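You operate a simulated robot arm through the tools that you are given. There is no shell and no other tool. Be economical: measure what you need, move in short steps, check, and stop when the job is done.

You run a simulated two-armed robot. Do the job below in one go: nothing can be reset, and whatever is moved stays where it is left.

TASK
Pack cable C-21 in box one and latch the box.
Fine: push slider one to DONE.
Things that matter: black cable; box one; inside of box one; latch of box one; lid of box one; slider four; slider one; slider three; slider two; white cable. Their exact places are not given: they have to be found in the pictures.

Only the result counts: the job must be done as asked and must still hold three seconds after the hand-in. Knocking over, shifting, dropping, spilling or breaking anything else fails it.

THE ROBOT
Two 7-joint arms with two-finger grippers on one trunk, on a base that drives. Base frame: it is fixed to the floor where the robot stands at the start and does not move with it; the origin is under the middle of the robot, x ahead of it, y to its left, z up. Units: cm, rad, N and s.
The left shoulder is at the start at [5.2, 21.6, 122], the right one opposite. With the tool pointing down near the work surface each hand reaches from about 10 to 78 cm from the robot's upright axis, wherever it stands, measured 20 degrees to its own side. Places, roughly: inside of box one [60, 20, 80]; latch of box one [50, 20, 90]; lid of box one [60, 20, 90]; slider four [70, 30, 80]; slider one [90, 30, 80]; slider three [80, 30, 80]; slider two [80, 30, 80]. Payload 3.18 kg a hand.
The TCP of each hand is the grasp point between the finger pads, 3 cm short of the fingertips. In the tool frame z runs along the fingers and y along their closing line. Largest opening 14.4 cm; the body of the gripper starts 10.3 cm behind the TCP.
Orientation is that of the tool frame in the base frame, as a unit quaternion [x, y, z, w]. With the fingers straight down and closing along the base's y, the tool's x points along the base's -x, its y along +y and its z along -z.

THE INTERFACE
- The arms move only by the tool jog_arm. It takes "left_series", "right_series" or both (then of equal length, played together; a hand with none holds still); each is one flat list of numbers, 7 for each row, row after row: the turn, a rotation vector about the base's x, y, z in units of 120 degrees (1.0 is 120 degrees), then the shift along the base's x, y, z in units of 150 mm (1.0 is 150 mm), then the finger opening in m, from 0 to 0.144. In form: [wx, wy, wz, x, y, z, fingers, wx, wy, wz, x, y, z, fingers, ...]. A call has 1 to 8 rows; each row is the pose to reach, as a shift and turn from the pose commanded when the call began. A call with a number of a shift or a turn outside -1 to 1 is refused whole. Each row takes 0.2 s and may step no farther than 5 cm and 0.15 rad from the row before; otherwise, or with a gripper value out of range, the whole call is refused. A pose out of reach is approached as far as the arm can. The call stops where the force on the tool passes 40 N (or 10 N more than at its start, if that is more) or the arm is blocked; 0.2 s more then pass. The fingers move at their own pace and stop on an object; they squeeze with about 26 N. The grip force told is the motor's: it shows also when the fingers shut on nothing. Time passes only in rows, and 0.2 s behind the last, so rows that repeat a pose let the fingers close. The reply holds the time, the measured pose of the TCP, the force on the tool along the base axes, the opening and the grip force, in the units named above and with some noise, with the torque about the TCP (base axes, N m) and any sound that the robot's microphone picked up.
- Cameras (640 x 400 px; columns grow to the right, rows downward): "scene" is now at [11.97, 3.97, 140.76]; the picture's right is [0.45, -0.90, 0.00], its down [-0.53, -0.26, -0.81] and it looks along [0.72, 0.36, -0.59] (base axes); focal length 214 px, centre (320, 200). "left" rides on the left gripper at [7.6, -1.6, -14.3] in its tool frame; the picture's right is [0.21, 0.98, 0.00], its down [-0.84, 0.18, -0.51] and it looks along [-0.50, 0.11, 0.86] (tool axes); focal length 218 px, centre (320, 200). "right" rides on the right gripper at [7.6, 1.6, -14.3] in its tool frame; the picture's right is [-0.21, 0.98, 0.00], its down [-0.84, -0.18, -0.51] and it looks along [-0.50, -0.11, 0.86] (tool axes); focal length 218 px, centre (320, 200).
- grab_frame(camera): a new picture of that camera. The clock stands still meanwhile.
- raise_lower(by): slides the trunk up (or, below 0, down) by that many cm; the arms and the scene camera ride with it, the base frame stays. It gives what a move gives, with no picture.
- base_move(legs): drives the robot by 1 to 6 legs, each [ahead, left, turn to the left] in cm, cm and rad, along the robot's own axes; the way and the turn of a leg run together, so that a leg with both is an arc; at most 150 cm and 3.142 rad a leg. The arms and the cameras ride along, it lands a little off, and it stops where it bumps. It gives what a move gives.
- pan_tilt(pan, tilt): turns the head with the scene camera to pan (to the left, within 1.396 rad either way) and tilt (down, from -0.506 to 1.204), counted from straight ahead of the robot. It gives what a move gives.
- measure_at(camera, pixels): for up to 12 pixels [column, row] of the newest picture of that camera ("zoom" is the newest enlarged one), the place [x, y, z] in the base frame of the surface seen there, good to about 0.3 cm. The clock stands still meanwhile.
- enlarge(camera, box): a new picture of the part [left, top, right, bottom] of that camera's present view, enlarged. The clock stands still meanwhile.
- close_job(): hands the job in; it is judged then, once.

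Work in short steps. Measure before you move; look again where a grasp or a placing could have gone wrong, and mend it. You have 80 turns and 78 pictures in all, those below and enlarged ones among them. Open the grippers and draw the arms clear of the work before you hand the job in, unless the task says otherwise; then end with one line.

The tools are called as a command line: name --argument value ..., lists and objects as JSON in quotes. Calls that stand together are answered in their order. jog_arm: Moves the arms, as the interface text tells. Its arguments: {"type":"object","properties":{"left_series":{"type":"array"},"right_series":{"type":"array"}},"required":[]} The other tools are called the same way: raise_lower (by) slides the trunk up or down; base_move (legs) drives the base; pan_tilt (pan, tilt) turns the head that bears the scene camera; grab_frame (camera) takes a picture; measure_at (camera, pixels) gives the place of the surface under pixels of a picture; enlarge (camera, box) takes an enlarged picture of a part of a camera's view; close_job () hands the job in.

At the start:

```text
clock: 0.0
left_position: [22.22, 26.16, 123.92]
left_tcp_rot: [0.0, 1.0, -0.001, -0.001]
left_ft_force: [0.8, 0.0, 1.0]
left_torque: [0.0, 0.0, -0.02]
left_grip_width: 14.39
left_grasp_force: 0.1
right_position: [41.98, -1.1, 130.32]
right_tcp_rot: [0.0, 1.0, 0.0, 0.0]
right_ft_force: [-0.3, -1.0, -0.2]
right_torque: [0.0, 0.0, 0.04]
right_grip_width: 14.39
right_grasp_force: 0.1
trunk travel left (down, up): [-30.0, 6.9]
robot x, y, heading: [-0.22, 0.03, 0.001]
head pan, tilt: [0.461, 0.628]
```

scene: 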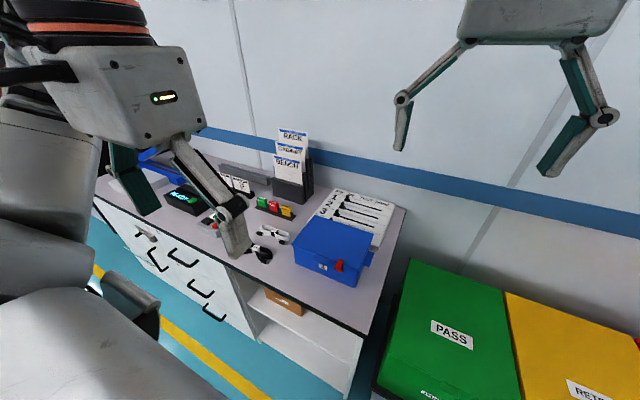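
right: 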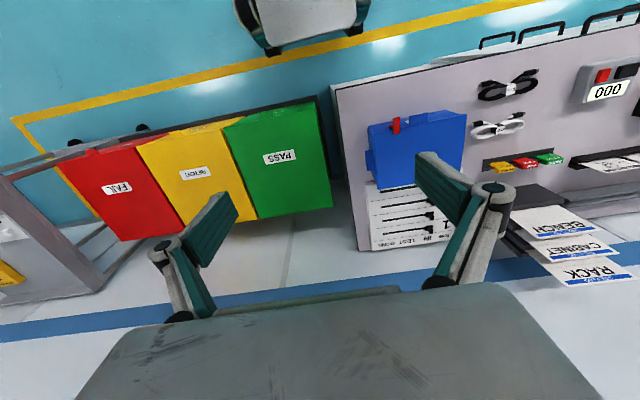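
left: 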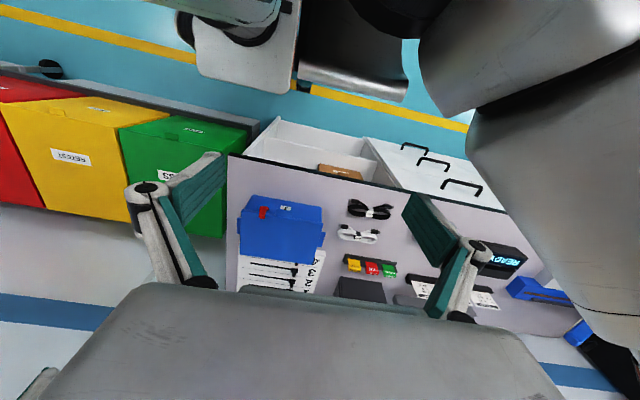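

The scene shows the blue box near (330,250), cables near (270,240), and the slider board near (355,215). I enlarge these to read labels.

enlarge --camera "scene" --box '[230, 180, 410, 292]'

enlarge --camera "right" --box '[350, 60, 580, 260]'

enlarge --camera "left" --box '[225, 180, 415, 300]'

```text
3.56 times, centred on (320, 236) of scene
```

zoom: 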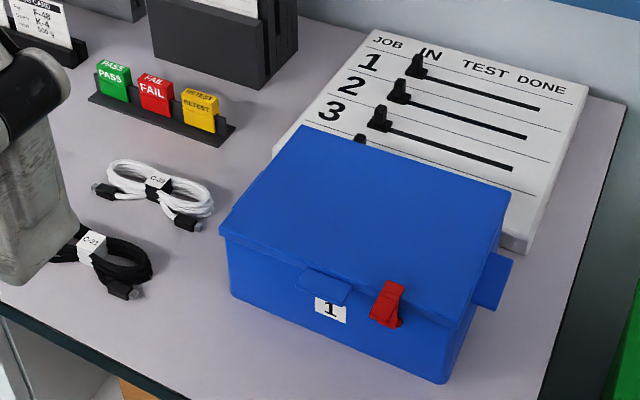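

```text
2.00 times, centred on (465, 160) of right
```

zoom: 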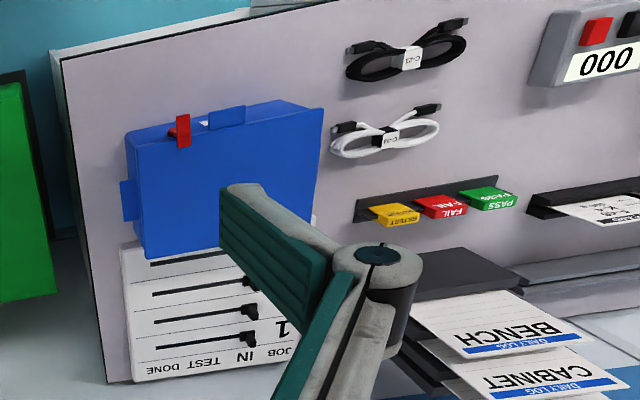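

```text
3.33 times, centred on (320, 240) of left
```

zoom: 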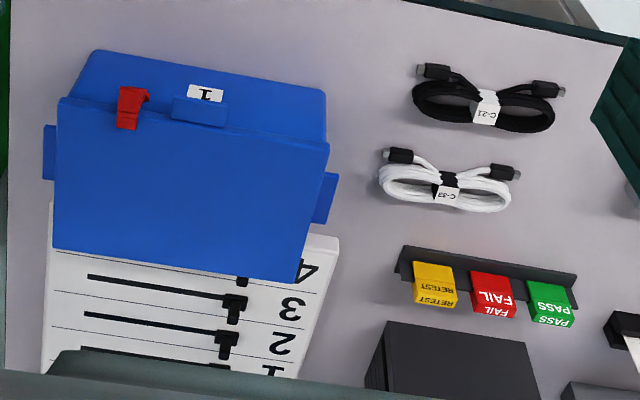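

The black cable seems to be C-21 and the white one another. I zoom in tighter on labels and the latch, and measure key points.

enlarge --camera "left" --box '[335, 190, 399, 250]'

enlarge --camera "scene" --box '[290, 220, 380, 290]'

measure_at --camera "zoom" --pixels '[[160, 60], [50, 220], [560, 330], [480, 150], [360, 290], [380, 320], [400, 380], [230, 260], [240, 300], [100, 310], [470, 390], [590, 200]]'

measure_at --camera "left" --pixels '[[370, 211], [350, 211], [388, 212], [370, 205], [358, 234], [300, 150], [355, 265], [235, 270], [245, 195], [322, 210], [318, 238], [330, 230]]'

```text
6.67 times, centred on (367, 220) of left
```

zoom: 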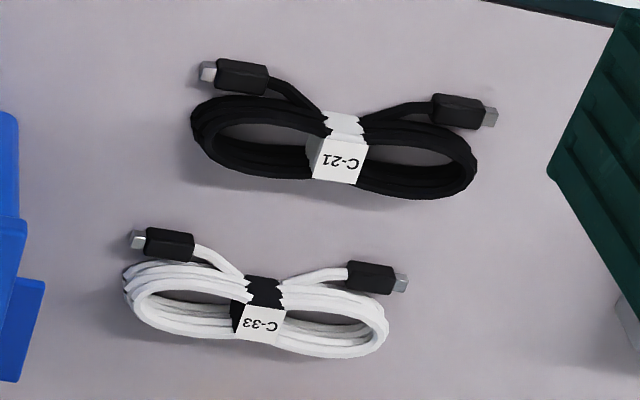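

```text
5.71 times, centred on (335, 255) of scene
```

zoom: 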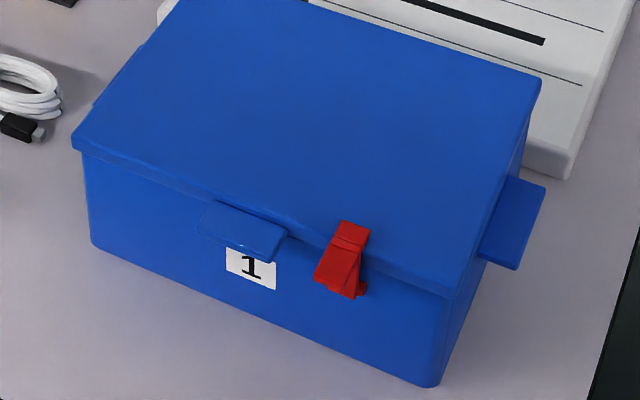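

```text
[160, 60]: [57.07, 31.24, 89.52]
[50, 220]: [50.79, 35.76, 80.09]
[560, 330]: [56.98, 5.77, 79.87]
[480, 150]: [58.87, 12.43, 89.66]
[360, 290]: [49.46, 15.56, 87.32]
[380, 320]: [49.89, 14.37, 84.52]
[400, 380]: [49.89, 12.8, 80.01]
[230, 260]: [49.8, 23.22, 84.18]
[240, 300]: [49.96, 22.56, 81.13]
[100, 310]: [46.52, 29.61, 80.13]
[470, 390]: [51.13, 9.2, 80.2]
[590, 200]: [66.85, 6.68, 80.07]
```

```text
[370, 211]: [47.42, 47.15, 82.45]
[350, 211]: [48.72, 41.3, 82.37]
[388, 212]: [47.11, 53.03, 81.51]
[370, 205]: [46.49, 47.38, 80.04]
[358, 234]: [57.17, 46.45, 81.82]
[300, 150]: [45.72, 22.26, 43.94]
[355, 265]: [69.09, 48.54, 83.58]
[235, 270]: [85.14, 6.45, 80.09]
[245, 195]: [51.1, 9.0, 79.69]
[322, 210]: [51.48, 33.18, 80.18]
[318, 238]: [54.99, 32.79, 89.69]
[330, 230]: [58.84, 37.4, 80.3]
```

C-21 is the black cable. Now I measure the lid, tab and latch in the newest zoom.

measure_at --camera "zoom" --pixels '[[78, 148], [445, 290], [536, 84], [190, 5], [245, 215], [240, 240], [272, 245], [205, 215], [352, 228], [345, 250], [335, 285], [360, 290]]'

enlarge --camera "left" --box '[236, 195, 296, 235]'

measure_at --camera "left" --pixels '[[288, 208], [264, 209], [263, 216], [262, 220], [280, 213], [298, 213], [298, 264], [243, 254], [322, 248], [240, 232]]'

```text
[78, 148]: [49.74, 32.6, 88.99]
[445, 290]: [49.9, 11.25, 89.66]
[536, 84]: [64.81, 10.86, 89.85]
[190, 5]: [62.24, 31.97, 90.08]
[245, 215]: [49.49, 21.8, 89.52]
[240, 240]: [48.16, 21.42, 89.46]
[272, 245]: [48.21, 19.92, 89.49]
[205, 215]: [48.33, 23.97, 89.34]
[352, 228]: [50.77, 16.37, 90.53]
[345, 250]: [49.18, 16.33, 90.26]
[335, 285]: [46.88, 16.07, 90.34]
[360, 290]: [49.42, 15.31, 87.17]
```

```text
10.00 times, centred on (266, 215) of left
```

zoom: 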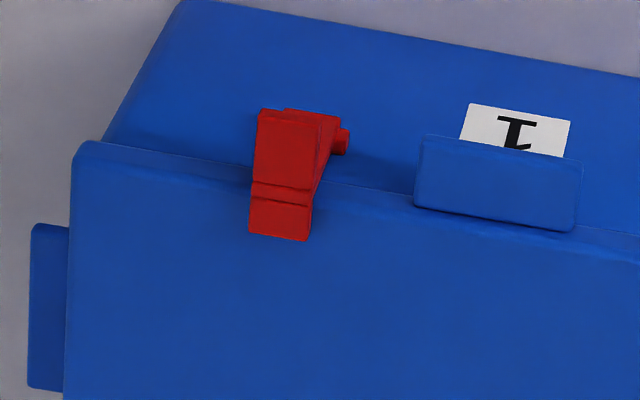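

```text
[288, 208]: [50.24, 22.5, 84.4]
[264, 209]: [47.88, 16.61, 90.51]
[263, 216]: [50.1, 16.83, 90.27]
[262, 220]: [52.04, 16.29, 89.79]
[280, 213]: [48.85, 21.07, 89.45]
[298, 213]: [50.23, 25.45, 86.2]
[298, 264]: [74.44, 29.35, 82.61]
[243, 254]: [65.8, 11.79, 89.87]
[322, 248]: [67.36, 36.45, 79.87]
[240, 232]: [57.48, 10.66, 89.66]
```

The latch is a red lever pivoted on the front face at about (49.5,16,87), with a hook over the lid at (50–52,16.4,90.3). I bring the right hand near the latch for a closer view and move the left hand aside.

jog_arm --right_series '[0, 0, 0, -0.013, 0.2, -0.2, 0.144, 0, 0, 0, -0.027, 0.4, -0.4, 0.144, 0, 0, 0, -0.04, 0.6, -0.6, 0.144, 0, 0, 0, -0.053, 0.8, -0.8, 0.144, 0, 0, 0, -0.067, 1, -1, 0.144]' --left_series '[0, 0, 0, 0.08, 0.186, -0.134, 0.144, 0, 0, 0, 0.16, 0.372, -0.268, 0.144, 0, 0, 0, 0.24, 0.558, -0.4, 0.144, 0, 0, 0, 0.32, 0.744, -0.536, 0.144, 0, 0, 0, 0.4, 0.93, -0.67, 0.144]'

jog_arm --right_series '[0, 0, 0, -0.06, 0.04, -0.25, 0.1, 0, 0, 0, -0.12, 0.08, -0.5, 0.05, 0, 0, 0, -0.18, 0.12, -0.75, 0.0, 0, 0, 0, -0.24, 0.16, -1, 0.0]'

grab_frame --camera "right"

grab_frame --camera "scene"

```text
clock: 1.2
left_position: [27.74, 38.67, 113.81]
left_tcp_rot: [0.003, 1.0, 0.004, -0.018]
left_ft_force: [0.0, 1.4, -4.3]
left_torque: [-0.18, 0.15, 0.04]
left_grip_width: 14.39
left_grasp_force: 0.1
left hand out of reach, approached as far as the arm can: row 5
right_position: [40.91, 13.93, 115.34]
right_tcp_rot: [0.0, 1.0, 0.001, 0.0]
right_ft_force: [-0.1, -0.9, -0.4]
right_torque: [0.0, 0.01, 0.05]
right_grip_width: 14.4
right_grasp_force: 0.0
trunk travel left (down, up): [-30.0, 6.9]
robot x, y, heading: [-0.04, 0.05, 0.001]
head pan, tilt: [0.461, 0.628]
```

```text
clock: 2.4
left_position: [27.83, 38.75, 114.71]
left_tcp_rot: [0.001, 1.0, 0.006, -0.001]
left_ft_force: [-0.3, 0.7, -0.2]
left_torque: [0.03, 0.01, 0.02]
left_grip_width: 14.41
left_grasp_force: 0.0
right_position: [38.7, 16.76, 103.96]
right_tcp_rot: [0.016, 0.999, 0.042, -0.004]
right_ft_force: [0.5, 0.0, 0.3]
right_torque: [0.01, 0.0, -0.02]
right_grip_width: 0.0
right_grasp_force: 25.8
trunk travel left (down, up): [-30.0, 6.9]
robot x, y, heading: [-0.12, -0.11, -0.002]
head pan, tilt: [0.461, 0.628]
stopped in row 4 (right hand): the arm was blocked; the commanded pose is now the measured one
```

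```text
68 pictures are left
```

right: 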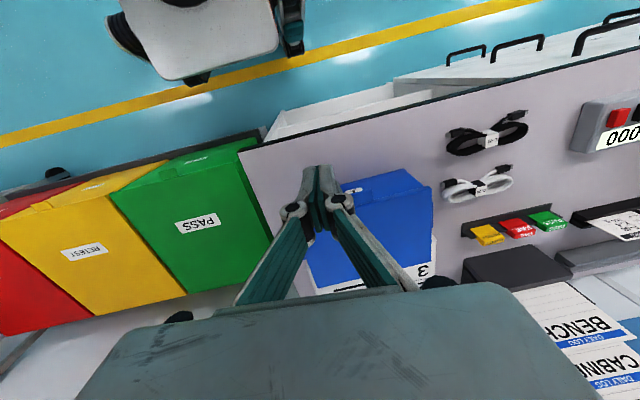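

```text
67 pictures are left
```

scene: 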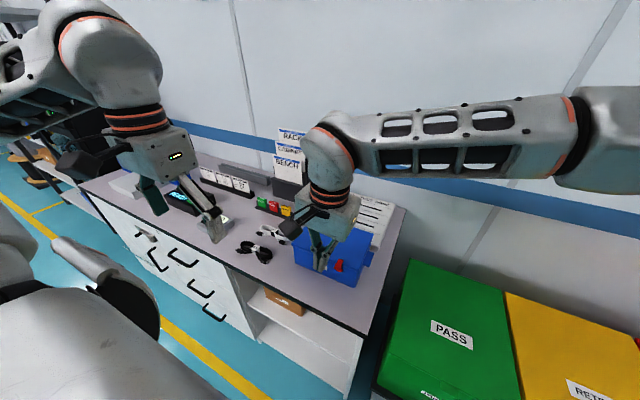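

The right arm got blocked reaching across its body. I'll drive the base 28 cm left so both arms face their work.

base_move --legs '[[0, 28, 0]]'

pan_tilt --pan 0.0 --tilt 0.8

grab_frame --camera "scene"

```text
clock: 5.4
left_position: [27.7, 66.57, 114.69]
left_tcp_rot: [0.001, 1.0, 0.007, -0.001]
left_ft_force: [0.2, -1.0, 0.4]
left_torque: [0.0, 0.0, -0.01]
left_grip_width: 14.41
left_grasp_force: 0.1
right_position: [38.76, 44.55, 103.85]
right_tcp_rot: [0.017, 0.999, 0.041, -0.002]
right_ft_force: [0.5, 0.0, 0.8]
right_torque: [-0.01, 0.01, 0.0]
right_grip_width: 0.0
right_grasp_force: 26.0
trunk travel left (down, up): [-30.0, 6.9]
robot x, y, heading: [-0.05, 27.35, 0.002]
head pan, tilt: [0.461, 0.628]
```

```text
clock: 6.3
left_position: [27.72, 66.54, 114.64]
left_tcp_rot: [0.0, 1.0, 0.006, 0.0]
left_ft_force: [-0.3, -0.2, -0.6]
left_torque: [0.01, -0.02, -0.03]
left_grip_width: 14.37
left_grasp_force: 0.0
right_position: [38.72, 44.58, 103.93]
right_tcp_rot: [0.017, 0.999, 0.042, -0.002]
right_ft_force: [-0.6, -0.6, 0.2]
right_torque: [0.01, 0.03, -0.02]
right_grip_width: 0.01
right_grasp_force: 25.8
trunk travel left (down, up): [-30.0, 6.9]
robot x, y, heading: [-0.15, 27.24, -0.0]
head pan, tilt: [0.0, 0.799]
```

```text
66 pictures are left
```

scene: 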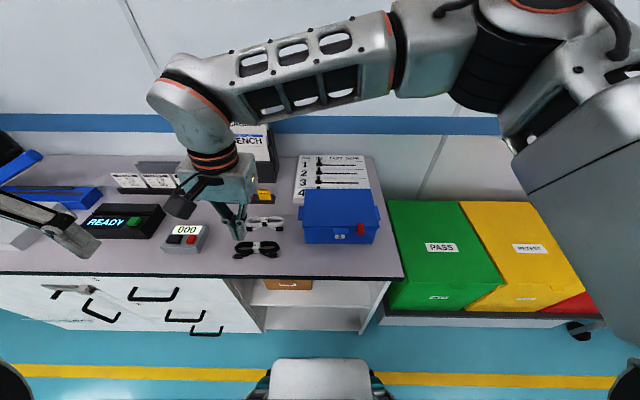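

Now the right hand goes to y≈16 in front of the latch, straightening its slight tilt.

jog_arm --right_series '[-0.01, 0, 0.004, -0.03, -0.28, 0.05, 0.0, -0.02, 0, 0.008, -0.06, -0.56, 0.1, 0.0, -0.03, 0, 0.012, -0.1, -0.8, 0.1, 0.0, -0.039, 0, 0.016, -0.12, -1, 0.1, 0.0]'

jog_arm --right_series '[0, 0, 0, 0, -0.3, 0, 0.0, 0, 0, 0, 0, -0.6, 0, 0.0, 0, 0, 0, 0, -0.9, 0, 0.0]'

grab_frame --camera "right"

```text
clock: 7.3
left_position: [27.83, 66.46, 114.63]
left_tcp_rot: [0.001, 1.0, 0.006, 0.0]
left_ft_force: [0.9, -0.5, 1.2]
left_torque: [0.01, -0.01, -0.01]
left_grip_width: 14.39
left_grasp_force: 0.2
right_position: [36.84, 29.44, 105.42]
right_tcp_rot: [0.0, 1.0, -0.001, -0.002]
right_ft_force: [-0.6, 0.1, 0.4]
right_torque: [0.0, -0.02, -0.01]
right_grip_width: 0.0
right_grasp_force: 25.8
trunk travel left (down, up): [-30.0, 6.9]
robot x, y, heading: [-0.12, 27.76, 0.003]
head pan, tilt: [0.0, 0.799]
```

```text
clock: 8.1
left_position: [27.76, 66.29, 114.79]
left_tcp_rot: [0.001, 1.0, 0.007, 0.0]
left_ft_force: [-0.6, -1.0, -0.5]
left_torque: [0.04, 0.0, -0.01]
left_grip_width: 14.39
left_grasp_force: 0.0
right_position: [36.67, 15.69, 105.25]
right_tcp_rot: [0.0, 1.0, 0.002, -0.001]
right_ft_force: [0.3, -0.5, 0.1]
right_torque: [0.05, -0.02, 0.0]
right_grip_width: 0.02
right_grasp_force: 26.1
trunk travel left (down, up): [-30.0, 6.9]
robot x, y, heading: [0.15, 27.67, -0.001]
head pan, tilt: [0.0, 0.799]
```

```text
65 pictures are left
```

right: 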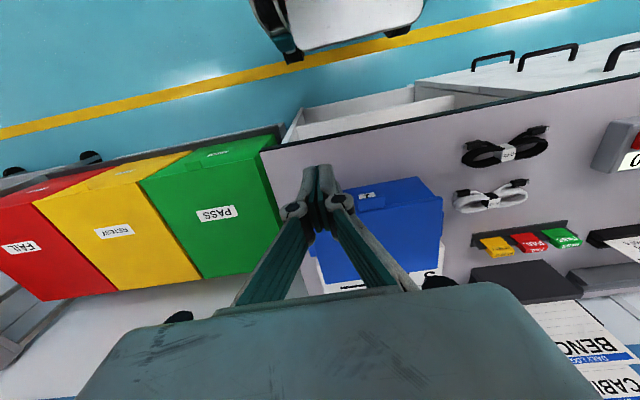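

The fingers hide the latch; the scene view has it clear at (361,229). Enlarge there and also shift viewpoint later.

enlarge --camera "scene" --box '[295, 190, 391, 250]'

```text
6.67 times, centred on (343, 220) of scene
```

zoom: 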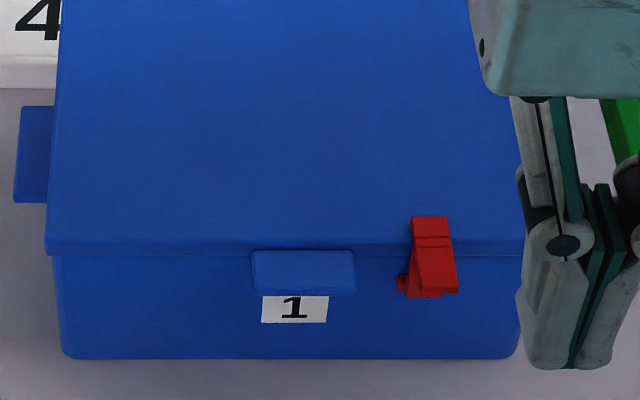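

I measure the latch faces densely.

measure_at --camera "zoom" --pixels '[[430, 222], [432, 240], [435, 255], [437, 270], [440, 288], [420, 294], [402, 283], [412, 275], [425, 288], [455, 288], [300, 270], [300, 292]]'

```text
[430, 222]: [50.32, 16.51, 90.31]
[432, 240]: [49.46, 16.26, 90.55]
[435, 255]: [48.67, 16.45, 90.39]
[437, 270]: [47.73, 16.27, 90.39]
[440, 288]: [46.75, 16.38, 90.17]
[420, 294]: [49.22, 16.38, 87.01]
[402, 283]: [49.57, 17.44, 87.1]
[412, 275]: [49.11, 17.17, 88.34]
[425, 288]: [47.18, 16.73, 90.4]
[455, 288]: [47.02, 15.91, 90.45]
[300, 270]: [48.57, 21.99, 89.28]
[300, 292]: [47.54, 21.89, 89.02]
```

The latch has a handle plate sticking out to x≈46.7 at z≈90.4, pivoting at (49.3,87); its hook lies over the lid. I bring the closed right fingers above the handle end.

jog_arm --right_series '[0, 0, 0, 0.3, 0.02, -0.1, 0.0, 0, 0, 0, 0.6, 0.04, -0.2, 0.0, 0, 0, 0, 0.61, 0.04, -0.5, 0.0, 0, 0, 0, 0.61, 0.04, -0.65, 0.0]'

enlarge --camera "scene" --box '[295, 190, 391, 250]'

grab_frame --camera "right"

```text
clock: 9.1
left_position: [27.77, 66.47, 114.75]
left_tcp_rot: [0.001, 1.0, 0.006, 0.001]
left_ft_force: [0.4, 0.1, -0.1]
left_torque: [0.01, -0.03, 0.01]
left_grip_width: 14.37
left_grasp_force: 0.0
right_position: [45.97, 16.72, 95.63]
right_tcp_rot: [0.0, 1.0, 0.0, -0.001]
right_ft_force: [-1.3, 0.8, -0.5]
right_torque: [-0.04, 0.03, 0.0]
right_grip_width: 0.0
right_grasp_force: 26.1
trunk travel left (down, up): [-30.0, 6.9]
robot x, y, heading: [-0.28, 27.93, -0.001]
head pan, tilt: [0.0, 0.799]
```

```text
6.67 times, centred on (343, 220) of scene
```

zoom: 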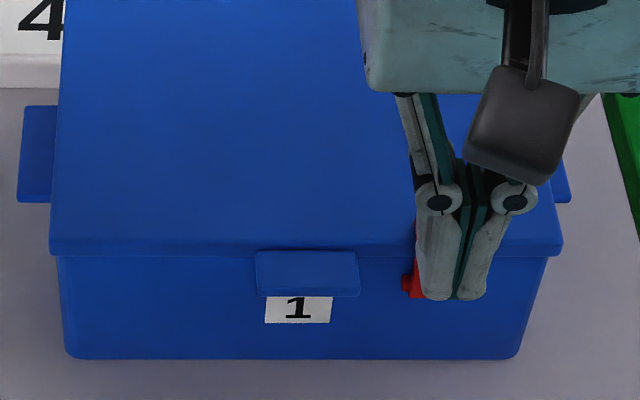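

```text
62 pictures are left
```

right: 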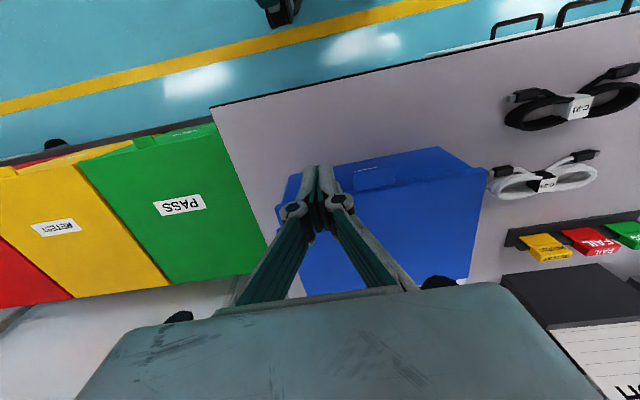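

The fingers are right above the handle end; press straight down in small steps.

jog_arm --right_series '[0, 0, 0, 0, -0.02, -0.1, 0.0, 0, 0, 0, 0, -0.02, -0.17, 0.0, 0, 0, 0, 0, -0.02, -0.24, 0.0, 0, 0, 0, 0, -0.02, -0.31, 0.0, 0, 0, 0, 0, -0.02, -0.38, 0.0]'

enlarge --camera "scene" --box '[295, 190, 391, 250]'

```text
clock: 10.3
left_position: [27.85, 66.29, 114.55]
left_tcp_rot: [0.001, 1.0, 0.007, 0.0]
left_ft_force: [0.0, 0.2, 0.3]
left_torque: [0.01, 0.0, -0.04]
left_grip_width: 14.4
left_grasp_force: 0.1
right_position: [46.03, 16.42, 89.96]
right_tcp_rot: [0.0, 1.0, 0.0, -0.002]
right_ft_force: [0.3, 0.4, -0.2]
right_torque: [0.0, -0.01, 0.0]
right_grip_width: 0.0
right_grasp_force: 25.9
trunk travel left (down, up): [-30.0, 6.9]
robot x, y, heading: [0.27, 27.77, -0.003]
head pan, tilt: [0.0, 0.799]
```

```text
6.67 times, centred on (343, 220) of scene
```

zoom: 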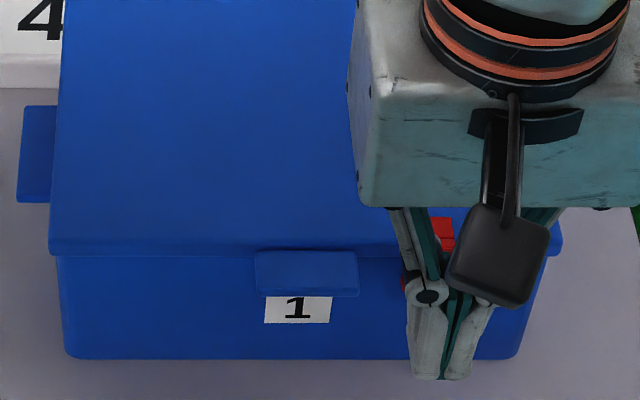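

The latch seems unmoved at (443,232), so the tips passed just in front of it. I lift, shift 1.4 cm in, and press again.

jog_arm --right_series '[0, 0, 0, 0, 0, 0.15, 0.0, 0, 0, 0, 0, 0, 0.36, 0.0, 0, 0, 0, 0.09, 0, 0.36, 0.0, 0, 0, 0, 0.09, 0, 0.25, 0.0, 0, 0, 0, 0.09, 0, 0.18, 0.0, 0, 0, 0, 0.09, 0, 0.11, 0.0]'

enlarge --camera "scene" --box '[295, 190, 391, 250]'

```text
clock: 11.7
left_position: [27.72, 66.36, 114.83]
left_tcp_rot: [0.001, 1.0, 0.006, -0.001]
left_ft_force: [1.6, -0.1, 0.2]
left_torque: [-0.01, 0.03, 0.01]
left_grip_width: 14.38
left_grasp_force: 0.1
right_position: [47.31, 16.5, 93.0]
right_tcp_rot: [0.004, 1.0, 0.002, -0.001]
right_ft_force: [-9.7, -8.1, 27.9]
right_torque: [-0.18, -0.04, -0.08]
right_grip_width: 0.58
right_grasp_force: 26.2
trunk travel left (down, up): [-30.0, 6.9]
robot x, y, heading: [-0.32, 27.95, -0.003]
head pan, tilt: [0.0, 0.799]
stopped in row 6 (right hand): the force on the tool passed its limit at 48 N (the readings are from after the stop); the commanded pose is now the measured one
```

```text
6.67 times, centred on (343, 220) of scene
```

zoom: 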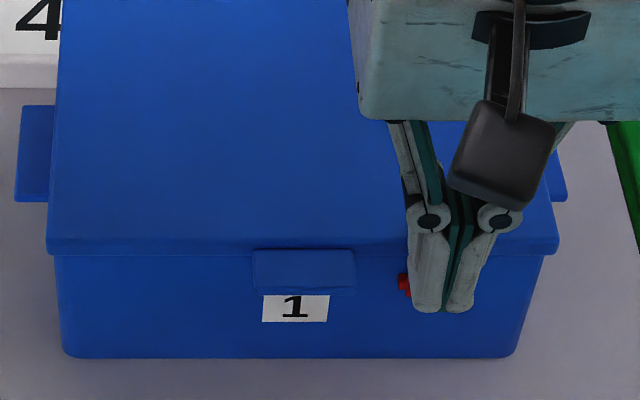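

Pressing straight down meets a hard stop (48 N), so I need a better side view of the latch. I back away and pitch the right hand's camera toward horizontal.

jog_arm --right_series '[0, 0, 0, 0, 0, 0.2, 0.0, 0, 0, 0, -0.2, -0.1, 0.25, 0.0, 0, -0.06, 0, -0.45, -0.25, 0.25, 0.0, 0, -0.12, 0, -0.7, -0.4, 0.2, 0.0, 0, -0.18, 0, -0.85, -0.55, 0.1, 0.0, 0, -0.24, 0, -0.95, -0.6, 0.0, 0.0, 0, -0.3, 0, -1, -0.65, 0.0, 0.0, 0, -0.36, 0, -1, -0.65, 0, 0.0]'

grab_frame --camera "right"

enlarge --camera "scene" --box '[295, 190, 391, 250]'

```text
clock: 13.7
left_position: [27.71, 66.27, 114.82]
left_tcp_rot: [0.001, 1.0, 0.006, 0.0]
left_ft_force: [-0.6, -0.9, -0.4]
left_torque: [0.09, 0.0, -0.03]
left_grip_width: 14.38
left_grasp_force: 0.1
right_position: [39.32, 13.88, 88.97]
right_tcp_rot: [0.08, 0.93, 0.005, 0.359]
right_ft_force: [-0.8, 0.0, 1.2]
right_torque: [0.02, 0.01, 0.01]
right_grip_width: 0.03
right_grasp_force: 26.2
right hand out of reach, approached as far as the arm can: row 5, 6, 7, 8
trunk travel left (down, up): [-30.0, 6.9]
robot x, y, heading: [-0.04, 27.96, 0.002]
head pan, tilt: [0.0, 0.799]
stopped in row 8 (right hand): the arm was blocked; the commanded pose is now the measured one
```

```text
59 pictures are left
```

right: 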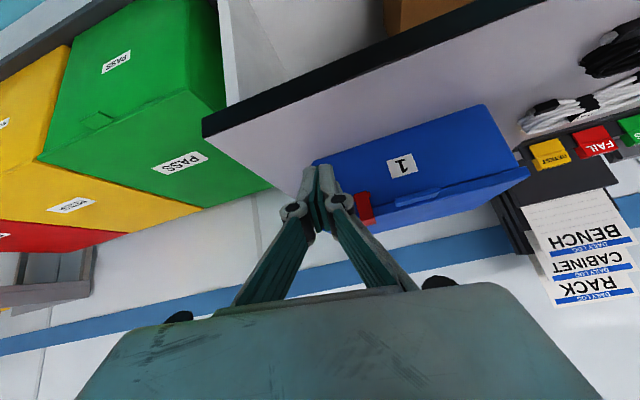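

```text
6.67 times, centred on (343, 220) of scene
```

zoom: 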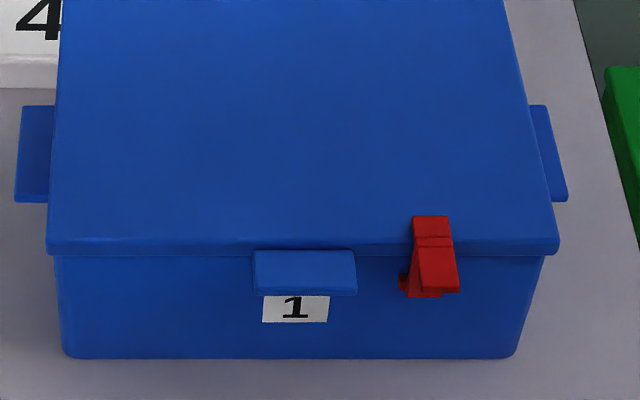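

The latch is partly seen at (365,205) in the right camera; enlarge it.

enlarge --camera "right" --box '[330, 170, 410, 240]'

jog_arm --right_series '[0, 0, 0, -0.1, -0.3, 0.05, 0.0, 0, 0, 0, -0.1, -0.55, 0.05, 0.0]'

grab_frame --camera "right"

```text
5.71 times, centred on (370, 205) of right
```

zoom: 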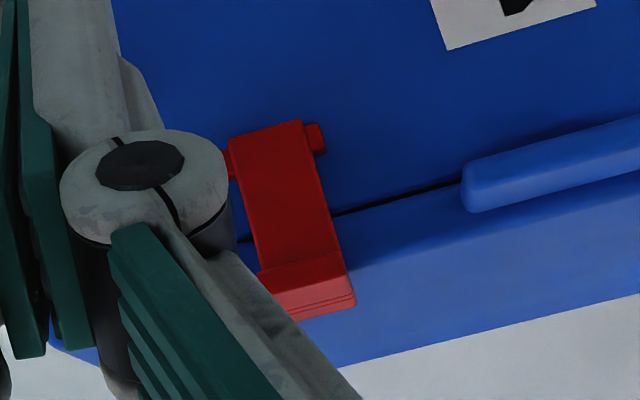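

```text
clock: 14.3
left_position: [27.82, 66.53, 114.8]
left_tcp_rot: [0.0, 1.0, 0.006, 0.0]
left_ft_force: [0.3, -0.8, 0.4]
left_torque: [-0.01, 0.01, -0.02]
left_grip_width: 14.4
left_grasp_force: 0.1
right_position: [39.3, 13.95, 89.02]
right_tcp_rot: [0.079, 0.93, 0.005, 0.36]
right_ft_force: [-0.2, 0.2, -0.4]
right_torque: [0.01, 0.05, -0.02]
right_grip_width: 0.0
right_grasp_force: 25.5
right hand out of reach, approached as far as the arm can: row 1, 2
trunk travel left (down, up): [-30.0, 6.9]
robot x, y, heading: [-0.27, 27.98, -0.005]
head pan, tilt: [0.0, 0.799]
```

```text
56 pictures are left
```

right: 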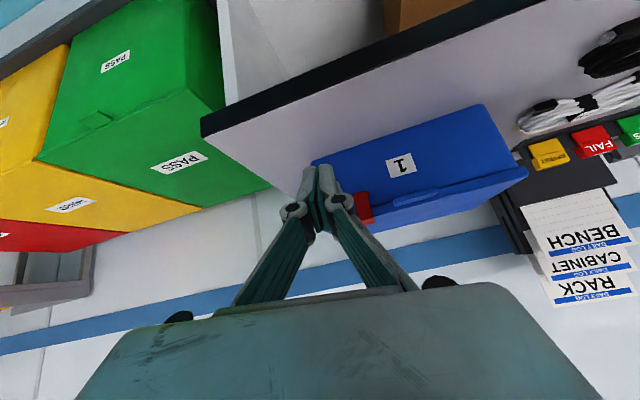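

The latch is a plate rising from a pin at z≈87 with a handle at its top. I'll grip the handle between the fingers and pull outward along its arc; first straighten the hand above it.

jog_arm --right_series '[-0.001, 0.06, 0.013, 0.03, 0.03, 0.1, 0.0, -0.002, 0.12, 0.026, 0.06, 0.06, 0.2, 0.0, -0.003, 0.18, 0.039, 0.1, 0.09, 0.3, 0.0, -0.004, 0.24, 0.052, 0.15, 0.12, 0.4, 0.0, -0.005, 0.3, 0.065, 0.2, 0.15, 0.5, 0.03, -0.005, 0.352, 0.077, 0.35, 0.16, 0.5, 0.03, -0.005, 0.352, 0.077, 0.53, 0.165, 0.5, 0.03]'

enlarge --camera "scene" --box '[295, 190, 391, 250]'

```text
clock: 15.9
left_position: [27.82, 66.51, 114.79]
left_tcp_rot: [0.001, 1.0, 0.007, -0.001]
left_ft_force: [0.6, -0.2, -0.2]
left_torque: [0.0, 0.03, -0.02]
left_grip_width: 14.42
left_grasp_force: 0.1
right_position: [47.23, 16.65, 96.75]
right_tcp_rot: [-0.004, 1.0, 0.003, -0.001]
right_ft_force: [-1.1, 0.6, -0.7]
right_torque: [0.02, 0.03, -0.03]
right_grip_width: 2.98
right_grasp_force: 0.1
trunk travel left (down, up): [-30.0, 6.9]
robot x, y, heading: [0.11, 27.47, -0.004]
head pan, tilt: [0.0, 0.799]
```

```text
6.67 times, centred on (343, 220) of scene
```

zoom: 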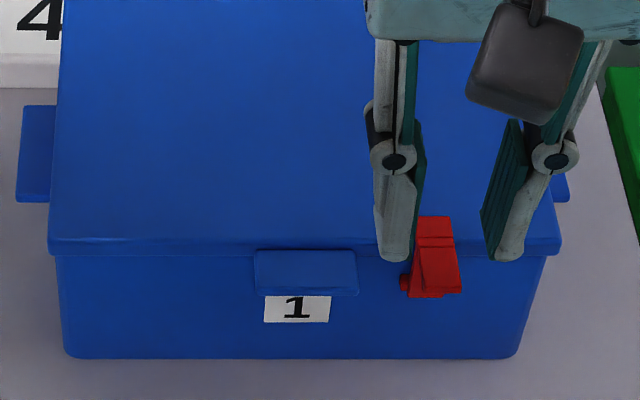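

The fingers straddle the latch; descend 5.7 cm and close on the handle.

jog_arm --right_series '[0, 0, 0, 0, -0.02, -0.2, 0.03, 0, 0, 0, 0, -0.02, -0.38, 0.03, 0, 0, 0, 0, -0.02, -0.38, 0.0, 0, 0, 0, 0, -0.02, -0.38, 0.0]'

enlarge --camera "scene" --box '[295, 190, 391, 250]'

```text
clock: 16.9
left_position: [27.76, 66.36, 114.71]
left_tcp_rot: [0.001, 1.0, 0.006, 0.0]
left_ft_force: [-0.1, -0.5, -0.2]
left_torque: [-0.02, 0.03, -0.01]
left_grip_width: 14.42
left_grasp_force: 0.1
right_position: [47.11, 16.3, 90.97]
right_tcp_rot: [-0.004, 1.0, 0.002, 0.0]
right_ft_force: [-0.9, -1.8, -0.6]
right_torque: [-0.03, 0.11, -0.09]
right_grip_width: 1.44
right_grasp_force: 26.1
trunk travel left (down, up): [-30.0, 6.9]
robot x, y, heading: [-0.38, 27.79, -0.003]
head pan, tilt: [0.0, 0.799]
```

```text
6.67 times, centred on (343, 220) of scene
```

zoom: 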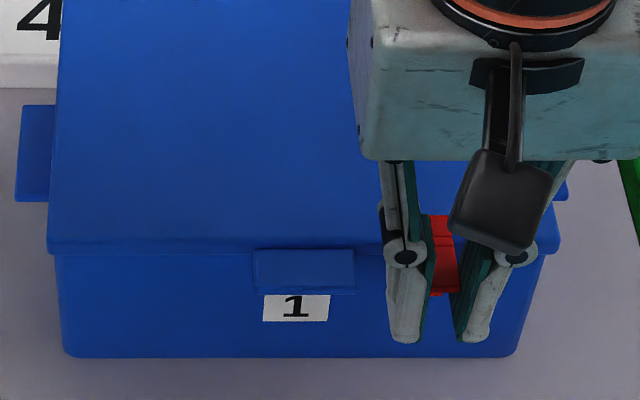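

Gripped (1.44 cm). Now pull along the arc outward and down, small steps.

jog_arm --right_series '[0, 0, 0, -0.027, 0, -0.016, 0.0, 0, 0, 0, -0.055, 0, -0.045, 0.0, 0, 0, 0, -0.093, 0, -0.1, 0.0, 0, 0, 0, -0.12, 0, -0.165, 0.0]'

enlarge --camera "scene" --box '[295, 190, 391, 250]'

```text
clock: 17.9
left_position: [27.67, 66.48, 114.69]
left_tcp_rot: [0.001, 1.0, 0.006, 0.001]
left_ft_force: [0.9, 0.0, -0.5]
left_torque: [0.0, -0.01, 0.0]
left_grip_width: 14.39
left_grasp_force: 0.0
right_position: [45.49, 16.46, 88.65]
right_tcp_rot: [-0.004, 1.0, 0.002, 0.002]
right_ft_force: [1.8, -0.2, 18.3]
right_torque: [0.04, -0.64, -0.1]
right_grip_width: 1.37
right_grasp_force: 25.6
trunk travel left (down, up): [-30.0, 6.9]
robot x, y, heading: [-0.06, 27.76, -0.002]
head pan, tilt: [0.0, 0.799]
```

```text
6.67 times, centred on (343, 220) of scene
```

zoom: 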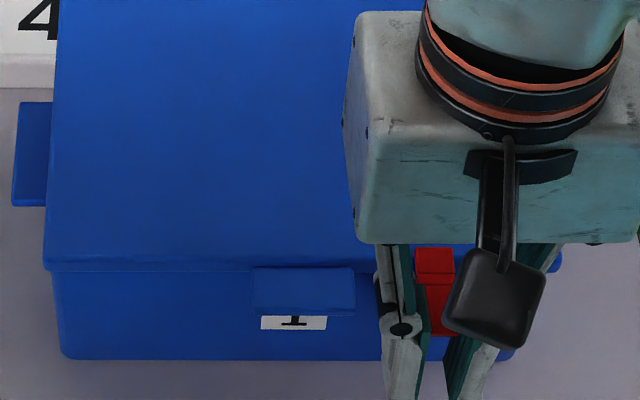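

Image shows the lid's front edge lower in the picture (row 267 vs 248). I measure to understand what moved.

measure_at --camera "zoom" --pixels '[[70, 260], [200, 258], [200, 30], [300, 290], [300, 305], [200, 300], [200, 340], [432, 255], [432, 275], [438, 320], [30, 150], [120, 100]]'

grab_frame --camera "scene"

```text
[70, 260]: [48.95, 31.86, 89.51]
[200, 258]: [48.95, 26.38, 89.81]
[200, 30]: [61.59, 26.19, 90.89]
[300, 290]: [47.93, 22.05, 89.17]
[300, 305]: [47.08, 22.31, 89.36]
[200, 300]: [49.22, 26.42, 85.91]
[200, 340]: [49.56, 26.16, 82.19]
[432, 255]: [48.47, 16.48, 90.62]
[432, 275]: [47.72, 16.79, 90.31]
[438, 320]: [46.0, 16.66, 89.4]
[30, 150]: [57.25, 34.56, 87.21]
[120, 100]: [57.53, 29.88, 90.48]
```

```text
52 pictures are left
```

scene: 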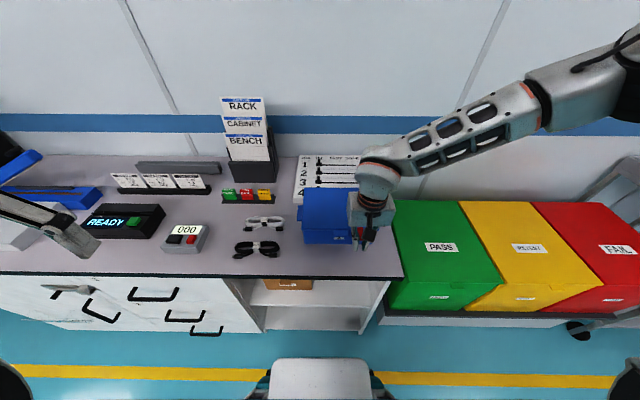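

The box itself tilted about 5° forward: gripping with fixed orientation didn't turn the latch. I reverse the motion gently to set the box back down, then release.

jog_arm --right_series '[0, 0, 0, 0.027, 0, 0.065, 0.0, 0, 0, 0, 0.065, 0, 0.12, 0.0, 0, 0, 0, 0.093, 0, 0.15, 0.0, 0, 0, 0, 0.115, 0, 0.163, 0.0, 0, 0, 0, 0.12, 0, 0.165, 0.03, 0, 0, 0, 0.12, 0, 0.165, 0.03, 0, 0, 0, 0.12, 0, 0.4, 0.03]'

enlarge --camera "scene" --box '[295, 190, 391, 250]'

measure_at --camera "zoom" --pixels '[[70, 248], [200, 30], [520, 248], [432, 222], [437, 280], [200, 300]]'

```text
clock: 19.5
left_position: [27.7, 66.52, 114.78]
left_tcp_rot: [0.001, 1.0, 0.006, 0.0]
left_ft_force: [-0.7, 0.8, 0.0]
left_torque: [0.02, 0.01, 0.0]
left_grip_width: 14.42
left_grasp_force: 0.1
right_position: [47.05, 16.45, 94.54]
right_tcp_rot: [-0.003, 1.0, 0.001, 0.0]
right_ft_force: [-0.4, 1.5, -0.3]
right_torque: [-0.01, -0.01, 0.02]
right_grip_width: 3.01
right_grasp_force: 0.1
trunk travel left (down, up): [-30.0, 6.9]
robot x, y, heading: [-0.33, 27.42, 0.002]
head pan, tilt: [0.0, 0.799]
```

```text
6.67 times, centred on (343, 220) of scene
```

zoom: 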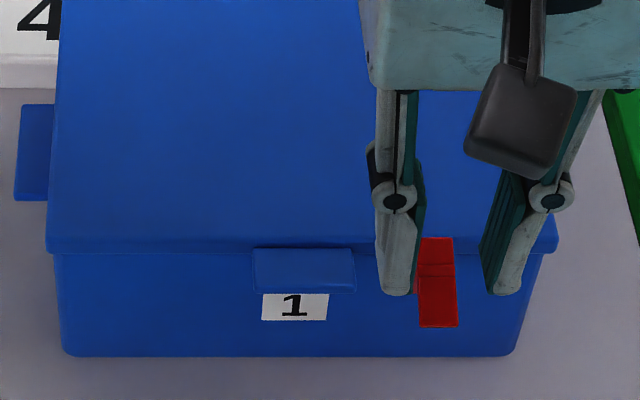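

```text
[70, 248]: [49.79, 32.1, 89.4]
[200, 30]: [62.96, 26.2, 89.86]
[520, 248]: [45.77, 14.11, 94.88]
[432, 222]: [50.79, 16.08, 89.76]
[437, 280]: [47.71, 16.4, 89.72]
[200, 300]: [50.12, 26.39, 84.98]
```

The box settled back and the latch has actually rotated partly (hook top now at row 238). Measure the new latch positions to continue.

measure_at --camera "zoom" --pixels '[[437, 242], [437, 255], [437, 268], [437, 295], [437, 310], [437, 323]]'

enlarge --camera "right" --box '[280, 120, 420, 220]'

```text
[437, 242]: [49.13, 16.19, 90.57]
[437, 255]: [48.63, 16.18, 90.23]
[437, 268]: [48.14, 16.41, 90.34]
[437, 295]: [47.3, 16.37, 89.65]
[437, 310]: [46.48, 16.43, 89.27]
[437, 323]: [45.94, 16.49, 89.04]
```

```text
4.00 times, centred on (350, 170) of right
```

zoom: 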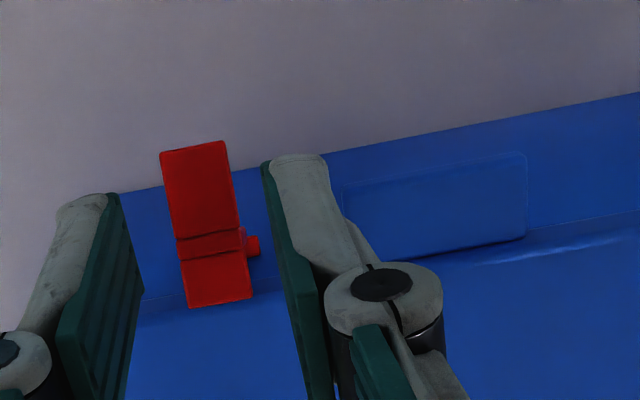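

The latch handle now ends at (45.9,16.5,89.0). I close the fingers above it and press it down further in small steps.

jog_arm --right_series '[0, 0, 0, -0.055, 0, 0.03, 0.0, 0, 0, 0, -0.055, 0, 0.03, 0.0, 0, 0, 0, -0.055, 0, -0.12, 0.0, 0, 0, 0, -0.06, 0, -0.17, 0.0, 0, 0, 0, -0.065, 0, -0.22, 0.0, 0, 0, 0, -0.07, 0, -0.27, 0.0]'

enlarge --camera "scene" --box '[295, 190, 391, 250]'

```text
clock: 20.9
left_position: [27.85, 66.52, 114.69]
left_tcp_rot: [0.001, 1.0, 0.006, 0.0]
left_ft_force: [0.4, 0.2, -0.7]
left_torque: [0.01, 0.02, 0.02]
left_grip_width: 14.37
left_grasp_force: 0.1
right_position: [46.15, 16.44, 90.4]
right_tcp_rot: [-0.004, 1.0, 0.002, 0.0]
right_ft_force: [-1.3, -0.3, -0.4]
right_torque: [-0.01, 0.05, 0.01]
right_grip_width: 0.01
right_grasp_force: 25.8
trunk travel left (down, up): [-30.0, 6.9]
robot x, y, heading: [0.19, 27.95, 0.004]
head pan, tilt: [0.0, 0.799]
```

```text
6.67 times, centred on (343, 220) of scene
```

zoom: 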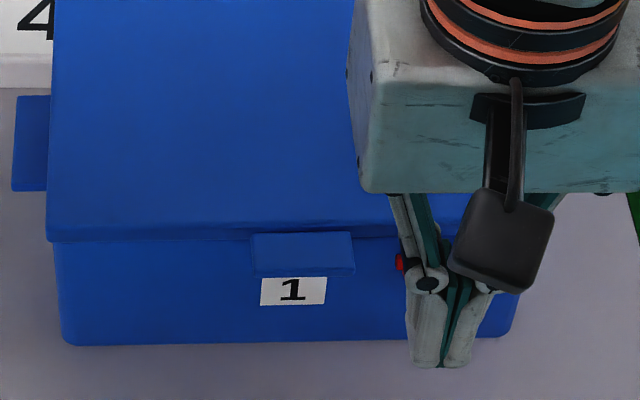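

The latch is hidden now; I measure to check whether the box slid.

measure_at --camera "zoom" --pixels '[[70, 235], [200, 30], [200, 300], [200, 338], [300, 262], [70, 330]]'

grab_frame --camera "right"

```text
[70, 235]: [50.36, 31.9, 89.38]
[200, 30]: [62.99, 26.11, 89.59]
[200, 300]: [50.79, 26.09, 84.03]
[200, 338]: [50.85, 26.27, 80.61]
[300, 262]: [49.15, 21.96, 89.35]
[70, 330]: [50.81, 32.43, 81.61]
```

```text
48 pictures are left
```

right: 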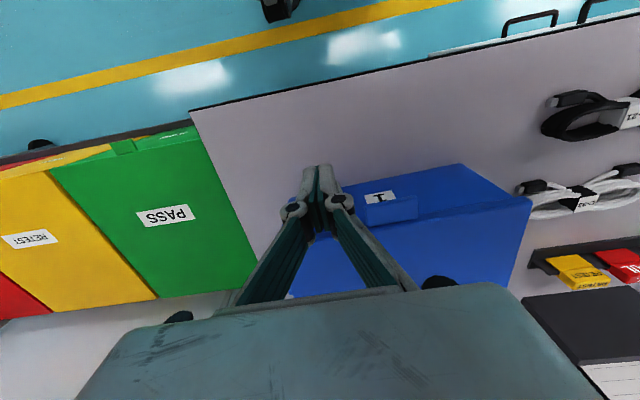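

The box slid about 0.7 cm back. I lift the hand to see the latch.

jog_arm --right_series '[0, 0, 0, -0.05, 0, 0.1, 0.0, 0, 0, 0, -0.05, 0, 0.4, 0.0, 0, 0, 0, -0.05, -0.3, 0.5, 0.0, 0, 0, 0, -0.05, -0.45, 0.6, 0.0]'

enlarge --camera "scene" --box '[295, 190, 391, 250]'

measure_at --camera "zoom" --pixels '[[430, 240], [430, 255], [432, 270], [434, 285], [436, 300], [438, 315], [432, 225], [405, 270]]'

```text
clock: 21.9
left_position: [27.68, 66.51, 114.67]
left_tcp_rot: [0.0, 1.0, 0.006, 0.001]
left_ft_force: [0.7, -0.7, -0.4]
left_torque: [-0.04, -0.02, 0.01]
left_grip_width: 14.4
left_grasp_force: 0.0
right_position: [45.36, 9.76, 99.54]
right_tcp_rot: [-0.004, 1.0, 0.002, 0.001]
right_ft_force: [0.2, 0.2, 0.0]
right_torque: [-0.04, 0.0, -0.02]
right_grip_width: 0.02
right_grasp_force: 26.1
trunk travel left (down, up): [-30.0, 6.9]
robot x, y, heading: [0.15, 27.75, -0.001]
head pan, tilt: [0.0, 0.799]
```

```text
6.67 times, centred on (343, 220) of scene
```

zoom: 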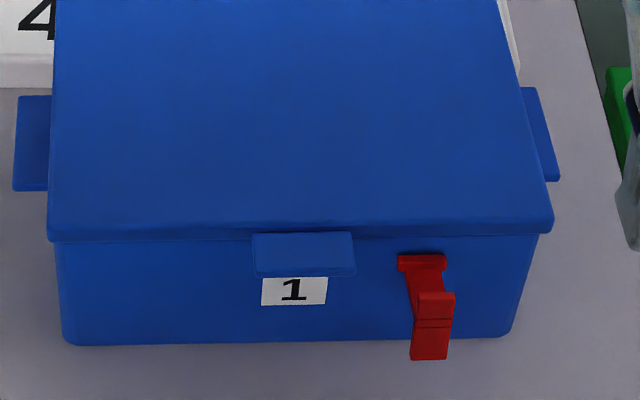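

```text
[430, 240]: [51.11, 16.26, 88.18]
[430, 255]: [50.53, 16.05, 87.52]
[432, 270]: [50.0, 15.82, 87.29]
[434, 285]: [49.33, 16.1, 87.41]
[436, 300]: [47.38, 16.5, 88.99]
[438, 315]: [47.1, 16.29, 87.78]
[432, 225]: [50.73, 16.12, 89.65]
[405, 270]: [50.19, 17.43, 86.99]
```

The latch is now swung fully open. Next the lid: I measure the tab at (253–355, 233–276) for a grip on its sides.

measure_at --camera "zoom" --pixels '[[258, 240], [350, 238], [258, 268], [350, 266], [300, 268], [300, 225], [60, 222], [545, 215], [525, 20], [60, 10], [545, 130], [30, 130]]'

```text
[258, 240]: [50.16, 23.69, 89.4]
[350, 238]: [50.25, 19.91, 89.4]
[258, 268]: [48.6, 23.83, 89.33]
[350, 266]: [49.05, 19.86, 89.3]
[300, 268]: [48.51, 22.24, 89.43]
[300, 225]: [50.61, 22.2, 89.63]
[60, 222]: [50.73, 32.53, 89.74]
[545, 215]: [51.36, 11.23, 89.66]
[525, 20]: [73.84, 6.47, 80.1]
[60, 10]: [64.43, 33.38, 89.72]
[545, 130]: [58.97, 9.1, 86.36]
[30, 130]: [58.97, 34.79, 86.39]
```

Tab spans y 19.8–23.9, x 48.4–50.3. I move the right hand above it with 5.6 cm opening, descend and close.

jog_arm --right_series '[0, 0, 0, 0.08, 0.27, -0.08, 0.03, 0, 0, 0, 0.15, 0.54, -0.16, 0.056, 0, 0, 0, 0.225, 0.805, -0.22, 0.056, 0, 0, 0, 0.225, 0.805, -0.45, 0.056, 0, 0, 0, 0.225, 0.805, -0.63, 0.056, 0, 0, 0, 0.225, 0.805, -0.63, 0.0, 0, 0, 0, 0.225, 0.805, -0.63, 0.0]'

enlarge --camera "scene" --box '[295, 190, 391, 250]'

```text
clock: 23.5
left_position: [27.66, 66.47, 114.59]
left_tcp_rot: [0.001, 1.0, 0.006, 0.0]
left_ft_force: [-0.5, -0.1, -1.6]
left_torque: [0.01, 0.02, 0.01]
left_grip_width: 14.42
left_grasp_force: 0.0
right_position: [48.81, 21.76, 89.97]
right_tcp_rot: [-0.003, 1.0, 0.002, 0.001]
right_ft_force: [0.5, 0.8, 3.6]
right_torque: [0.04, 0.18, 0.15]
right_grip_width: 4.25
right_grasp_force: 26.3
trunk travel left (down, up): [-30.0, 6.9]
robot x, y, heading: [-0.4, 27.68, 0.004]
head pan, tilt: [0.0, 0.799]
```

```text
6.67 times, centred on (343, 220) of scene
```

zoom: 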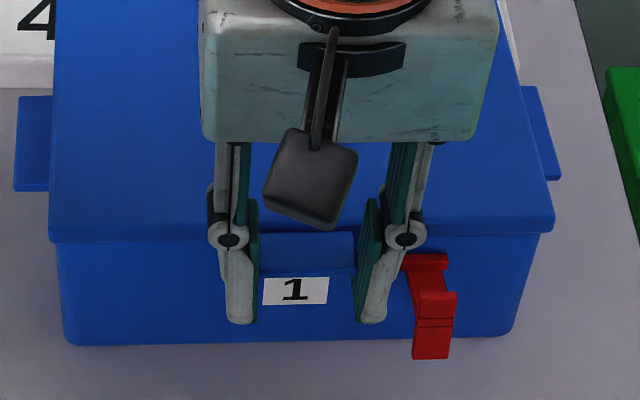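

Gripped the tab (4.25 cm). I swing the lid up about its rear hinge in 7° steps to 35°, turning the hand along.

jog_arm --right_series '[0, 0.0583, 0, 0.009, 0, 0.146, 0.0, 0, 0.1167, 0, 0.035, 0, 0.29, 0.0, 0, 0.175, 0, 0.08, 0, 0.43, 0.0, 0, 0.233, 0, 0.14, 0, 0.563, 0.0, 0, 0.2917, 0, 0.217, 0, 0.687, 0.0]'

grab_frame --camera "scene"

```text
clock: 24.7
left_position: [27.85, 66.43, 114.56]
left_tcp_rot: [0.001, 1.0, 0.007, -0.001]
left_ft_force: [-0.1, -0.2, 0.3]
left_torque: [0.0, -0.03, 0.01]
left_grip_width: 14.41
left_grasp_force: 0.1
right_position: [51.53, 21.76, 99.37]
right_tcp_rot: [-0.004, 0.962, 0.003, -0.272]
right_ft_force: [1.1, 0.1, 0.1]
right_torque: [0.03, 0.15, -0.01]
right_grip_width: 4.26
right_grasp_force: 25.8
right hand out of reach, approached as far as the arm can: row 5
trunk travel left (down, up): [-30.0, 6.9]
robot x, y, heading: [0.03, 27.65, 0.001]
head pan, tilt: [0.0, 0.799]
```

```text
45 pictures are left
```

scene: 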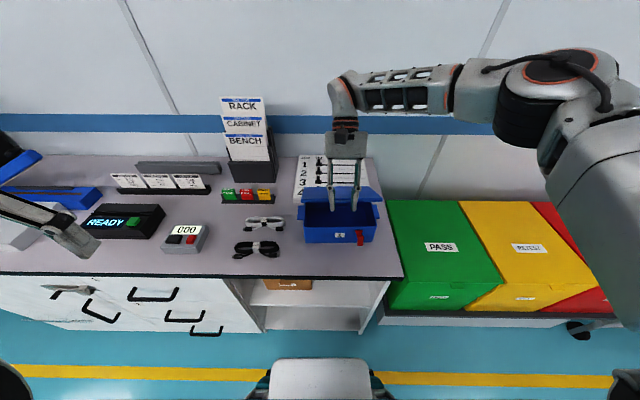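

The lid is open about 31°. I continue the arc to about 68°, letting the hand turn back slightly for reach.

jog_arm --right_series '[0, -0.03, 0, 0.073, 0, 0.113, 0.0, 0, -0.06, 0, 0.17, 0, 0.223, 0.0, 0, -0.09, 0, 0.28, 0, 0.32, 0.0, 0, -0.12, 0, 0.42, 0, 0.413, 0.0, 0, -0.15, 0, 0.567, 0, 0.487, 0.0]'

grab_frame --camera "scene"

```text
clock: 25.9
left_position: [27.77, 66.57, 114.8]
left_tcp_rot: [0.001, 1.0, 0.006, 0.0]
left_ft_force: [-0.1, 0.1, -0.2]
left_torque: [0.01, 0.04, 0.02]
left_grip_width: 14.4
left_grasp_force: 0.1
right_position: [57.71, 21.71, 105.48]
right_tcp_rot: [-0.013, 0.991, -0.003, -0.136]
right_ft_force: [-0.3, 1.9, -2.8]
right_torque: [-0.08, 0.16, -0.02]
right_grip_width: 4.28
right_grasp_force: 25.9
right hand out of reach, approached as far as the arm can: row 5
trunk travel left (down, up): [-30.0, 6.9]
robot x, y, heading: [0.08, 28.07, -0.001]
head pan, tilt: [0.0, 0.799]
```

```text
44 pictures are left
```

scene: 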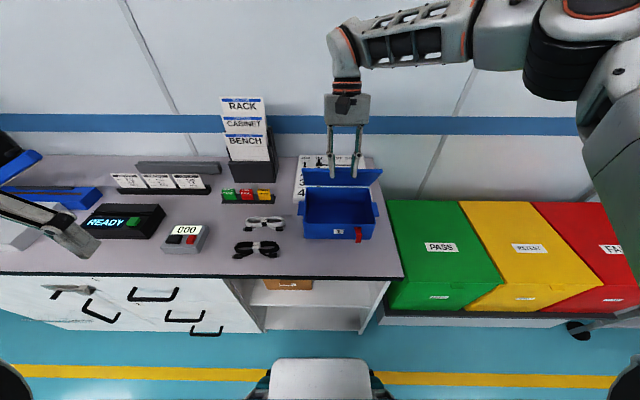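

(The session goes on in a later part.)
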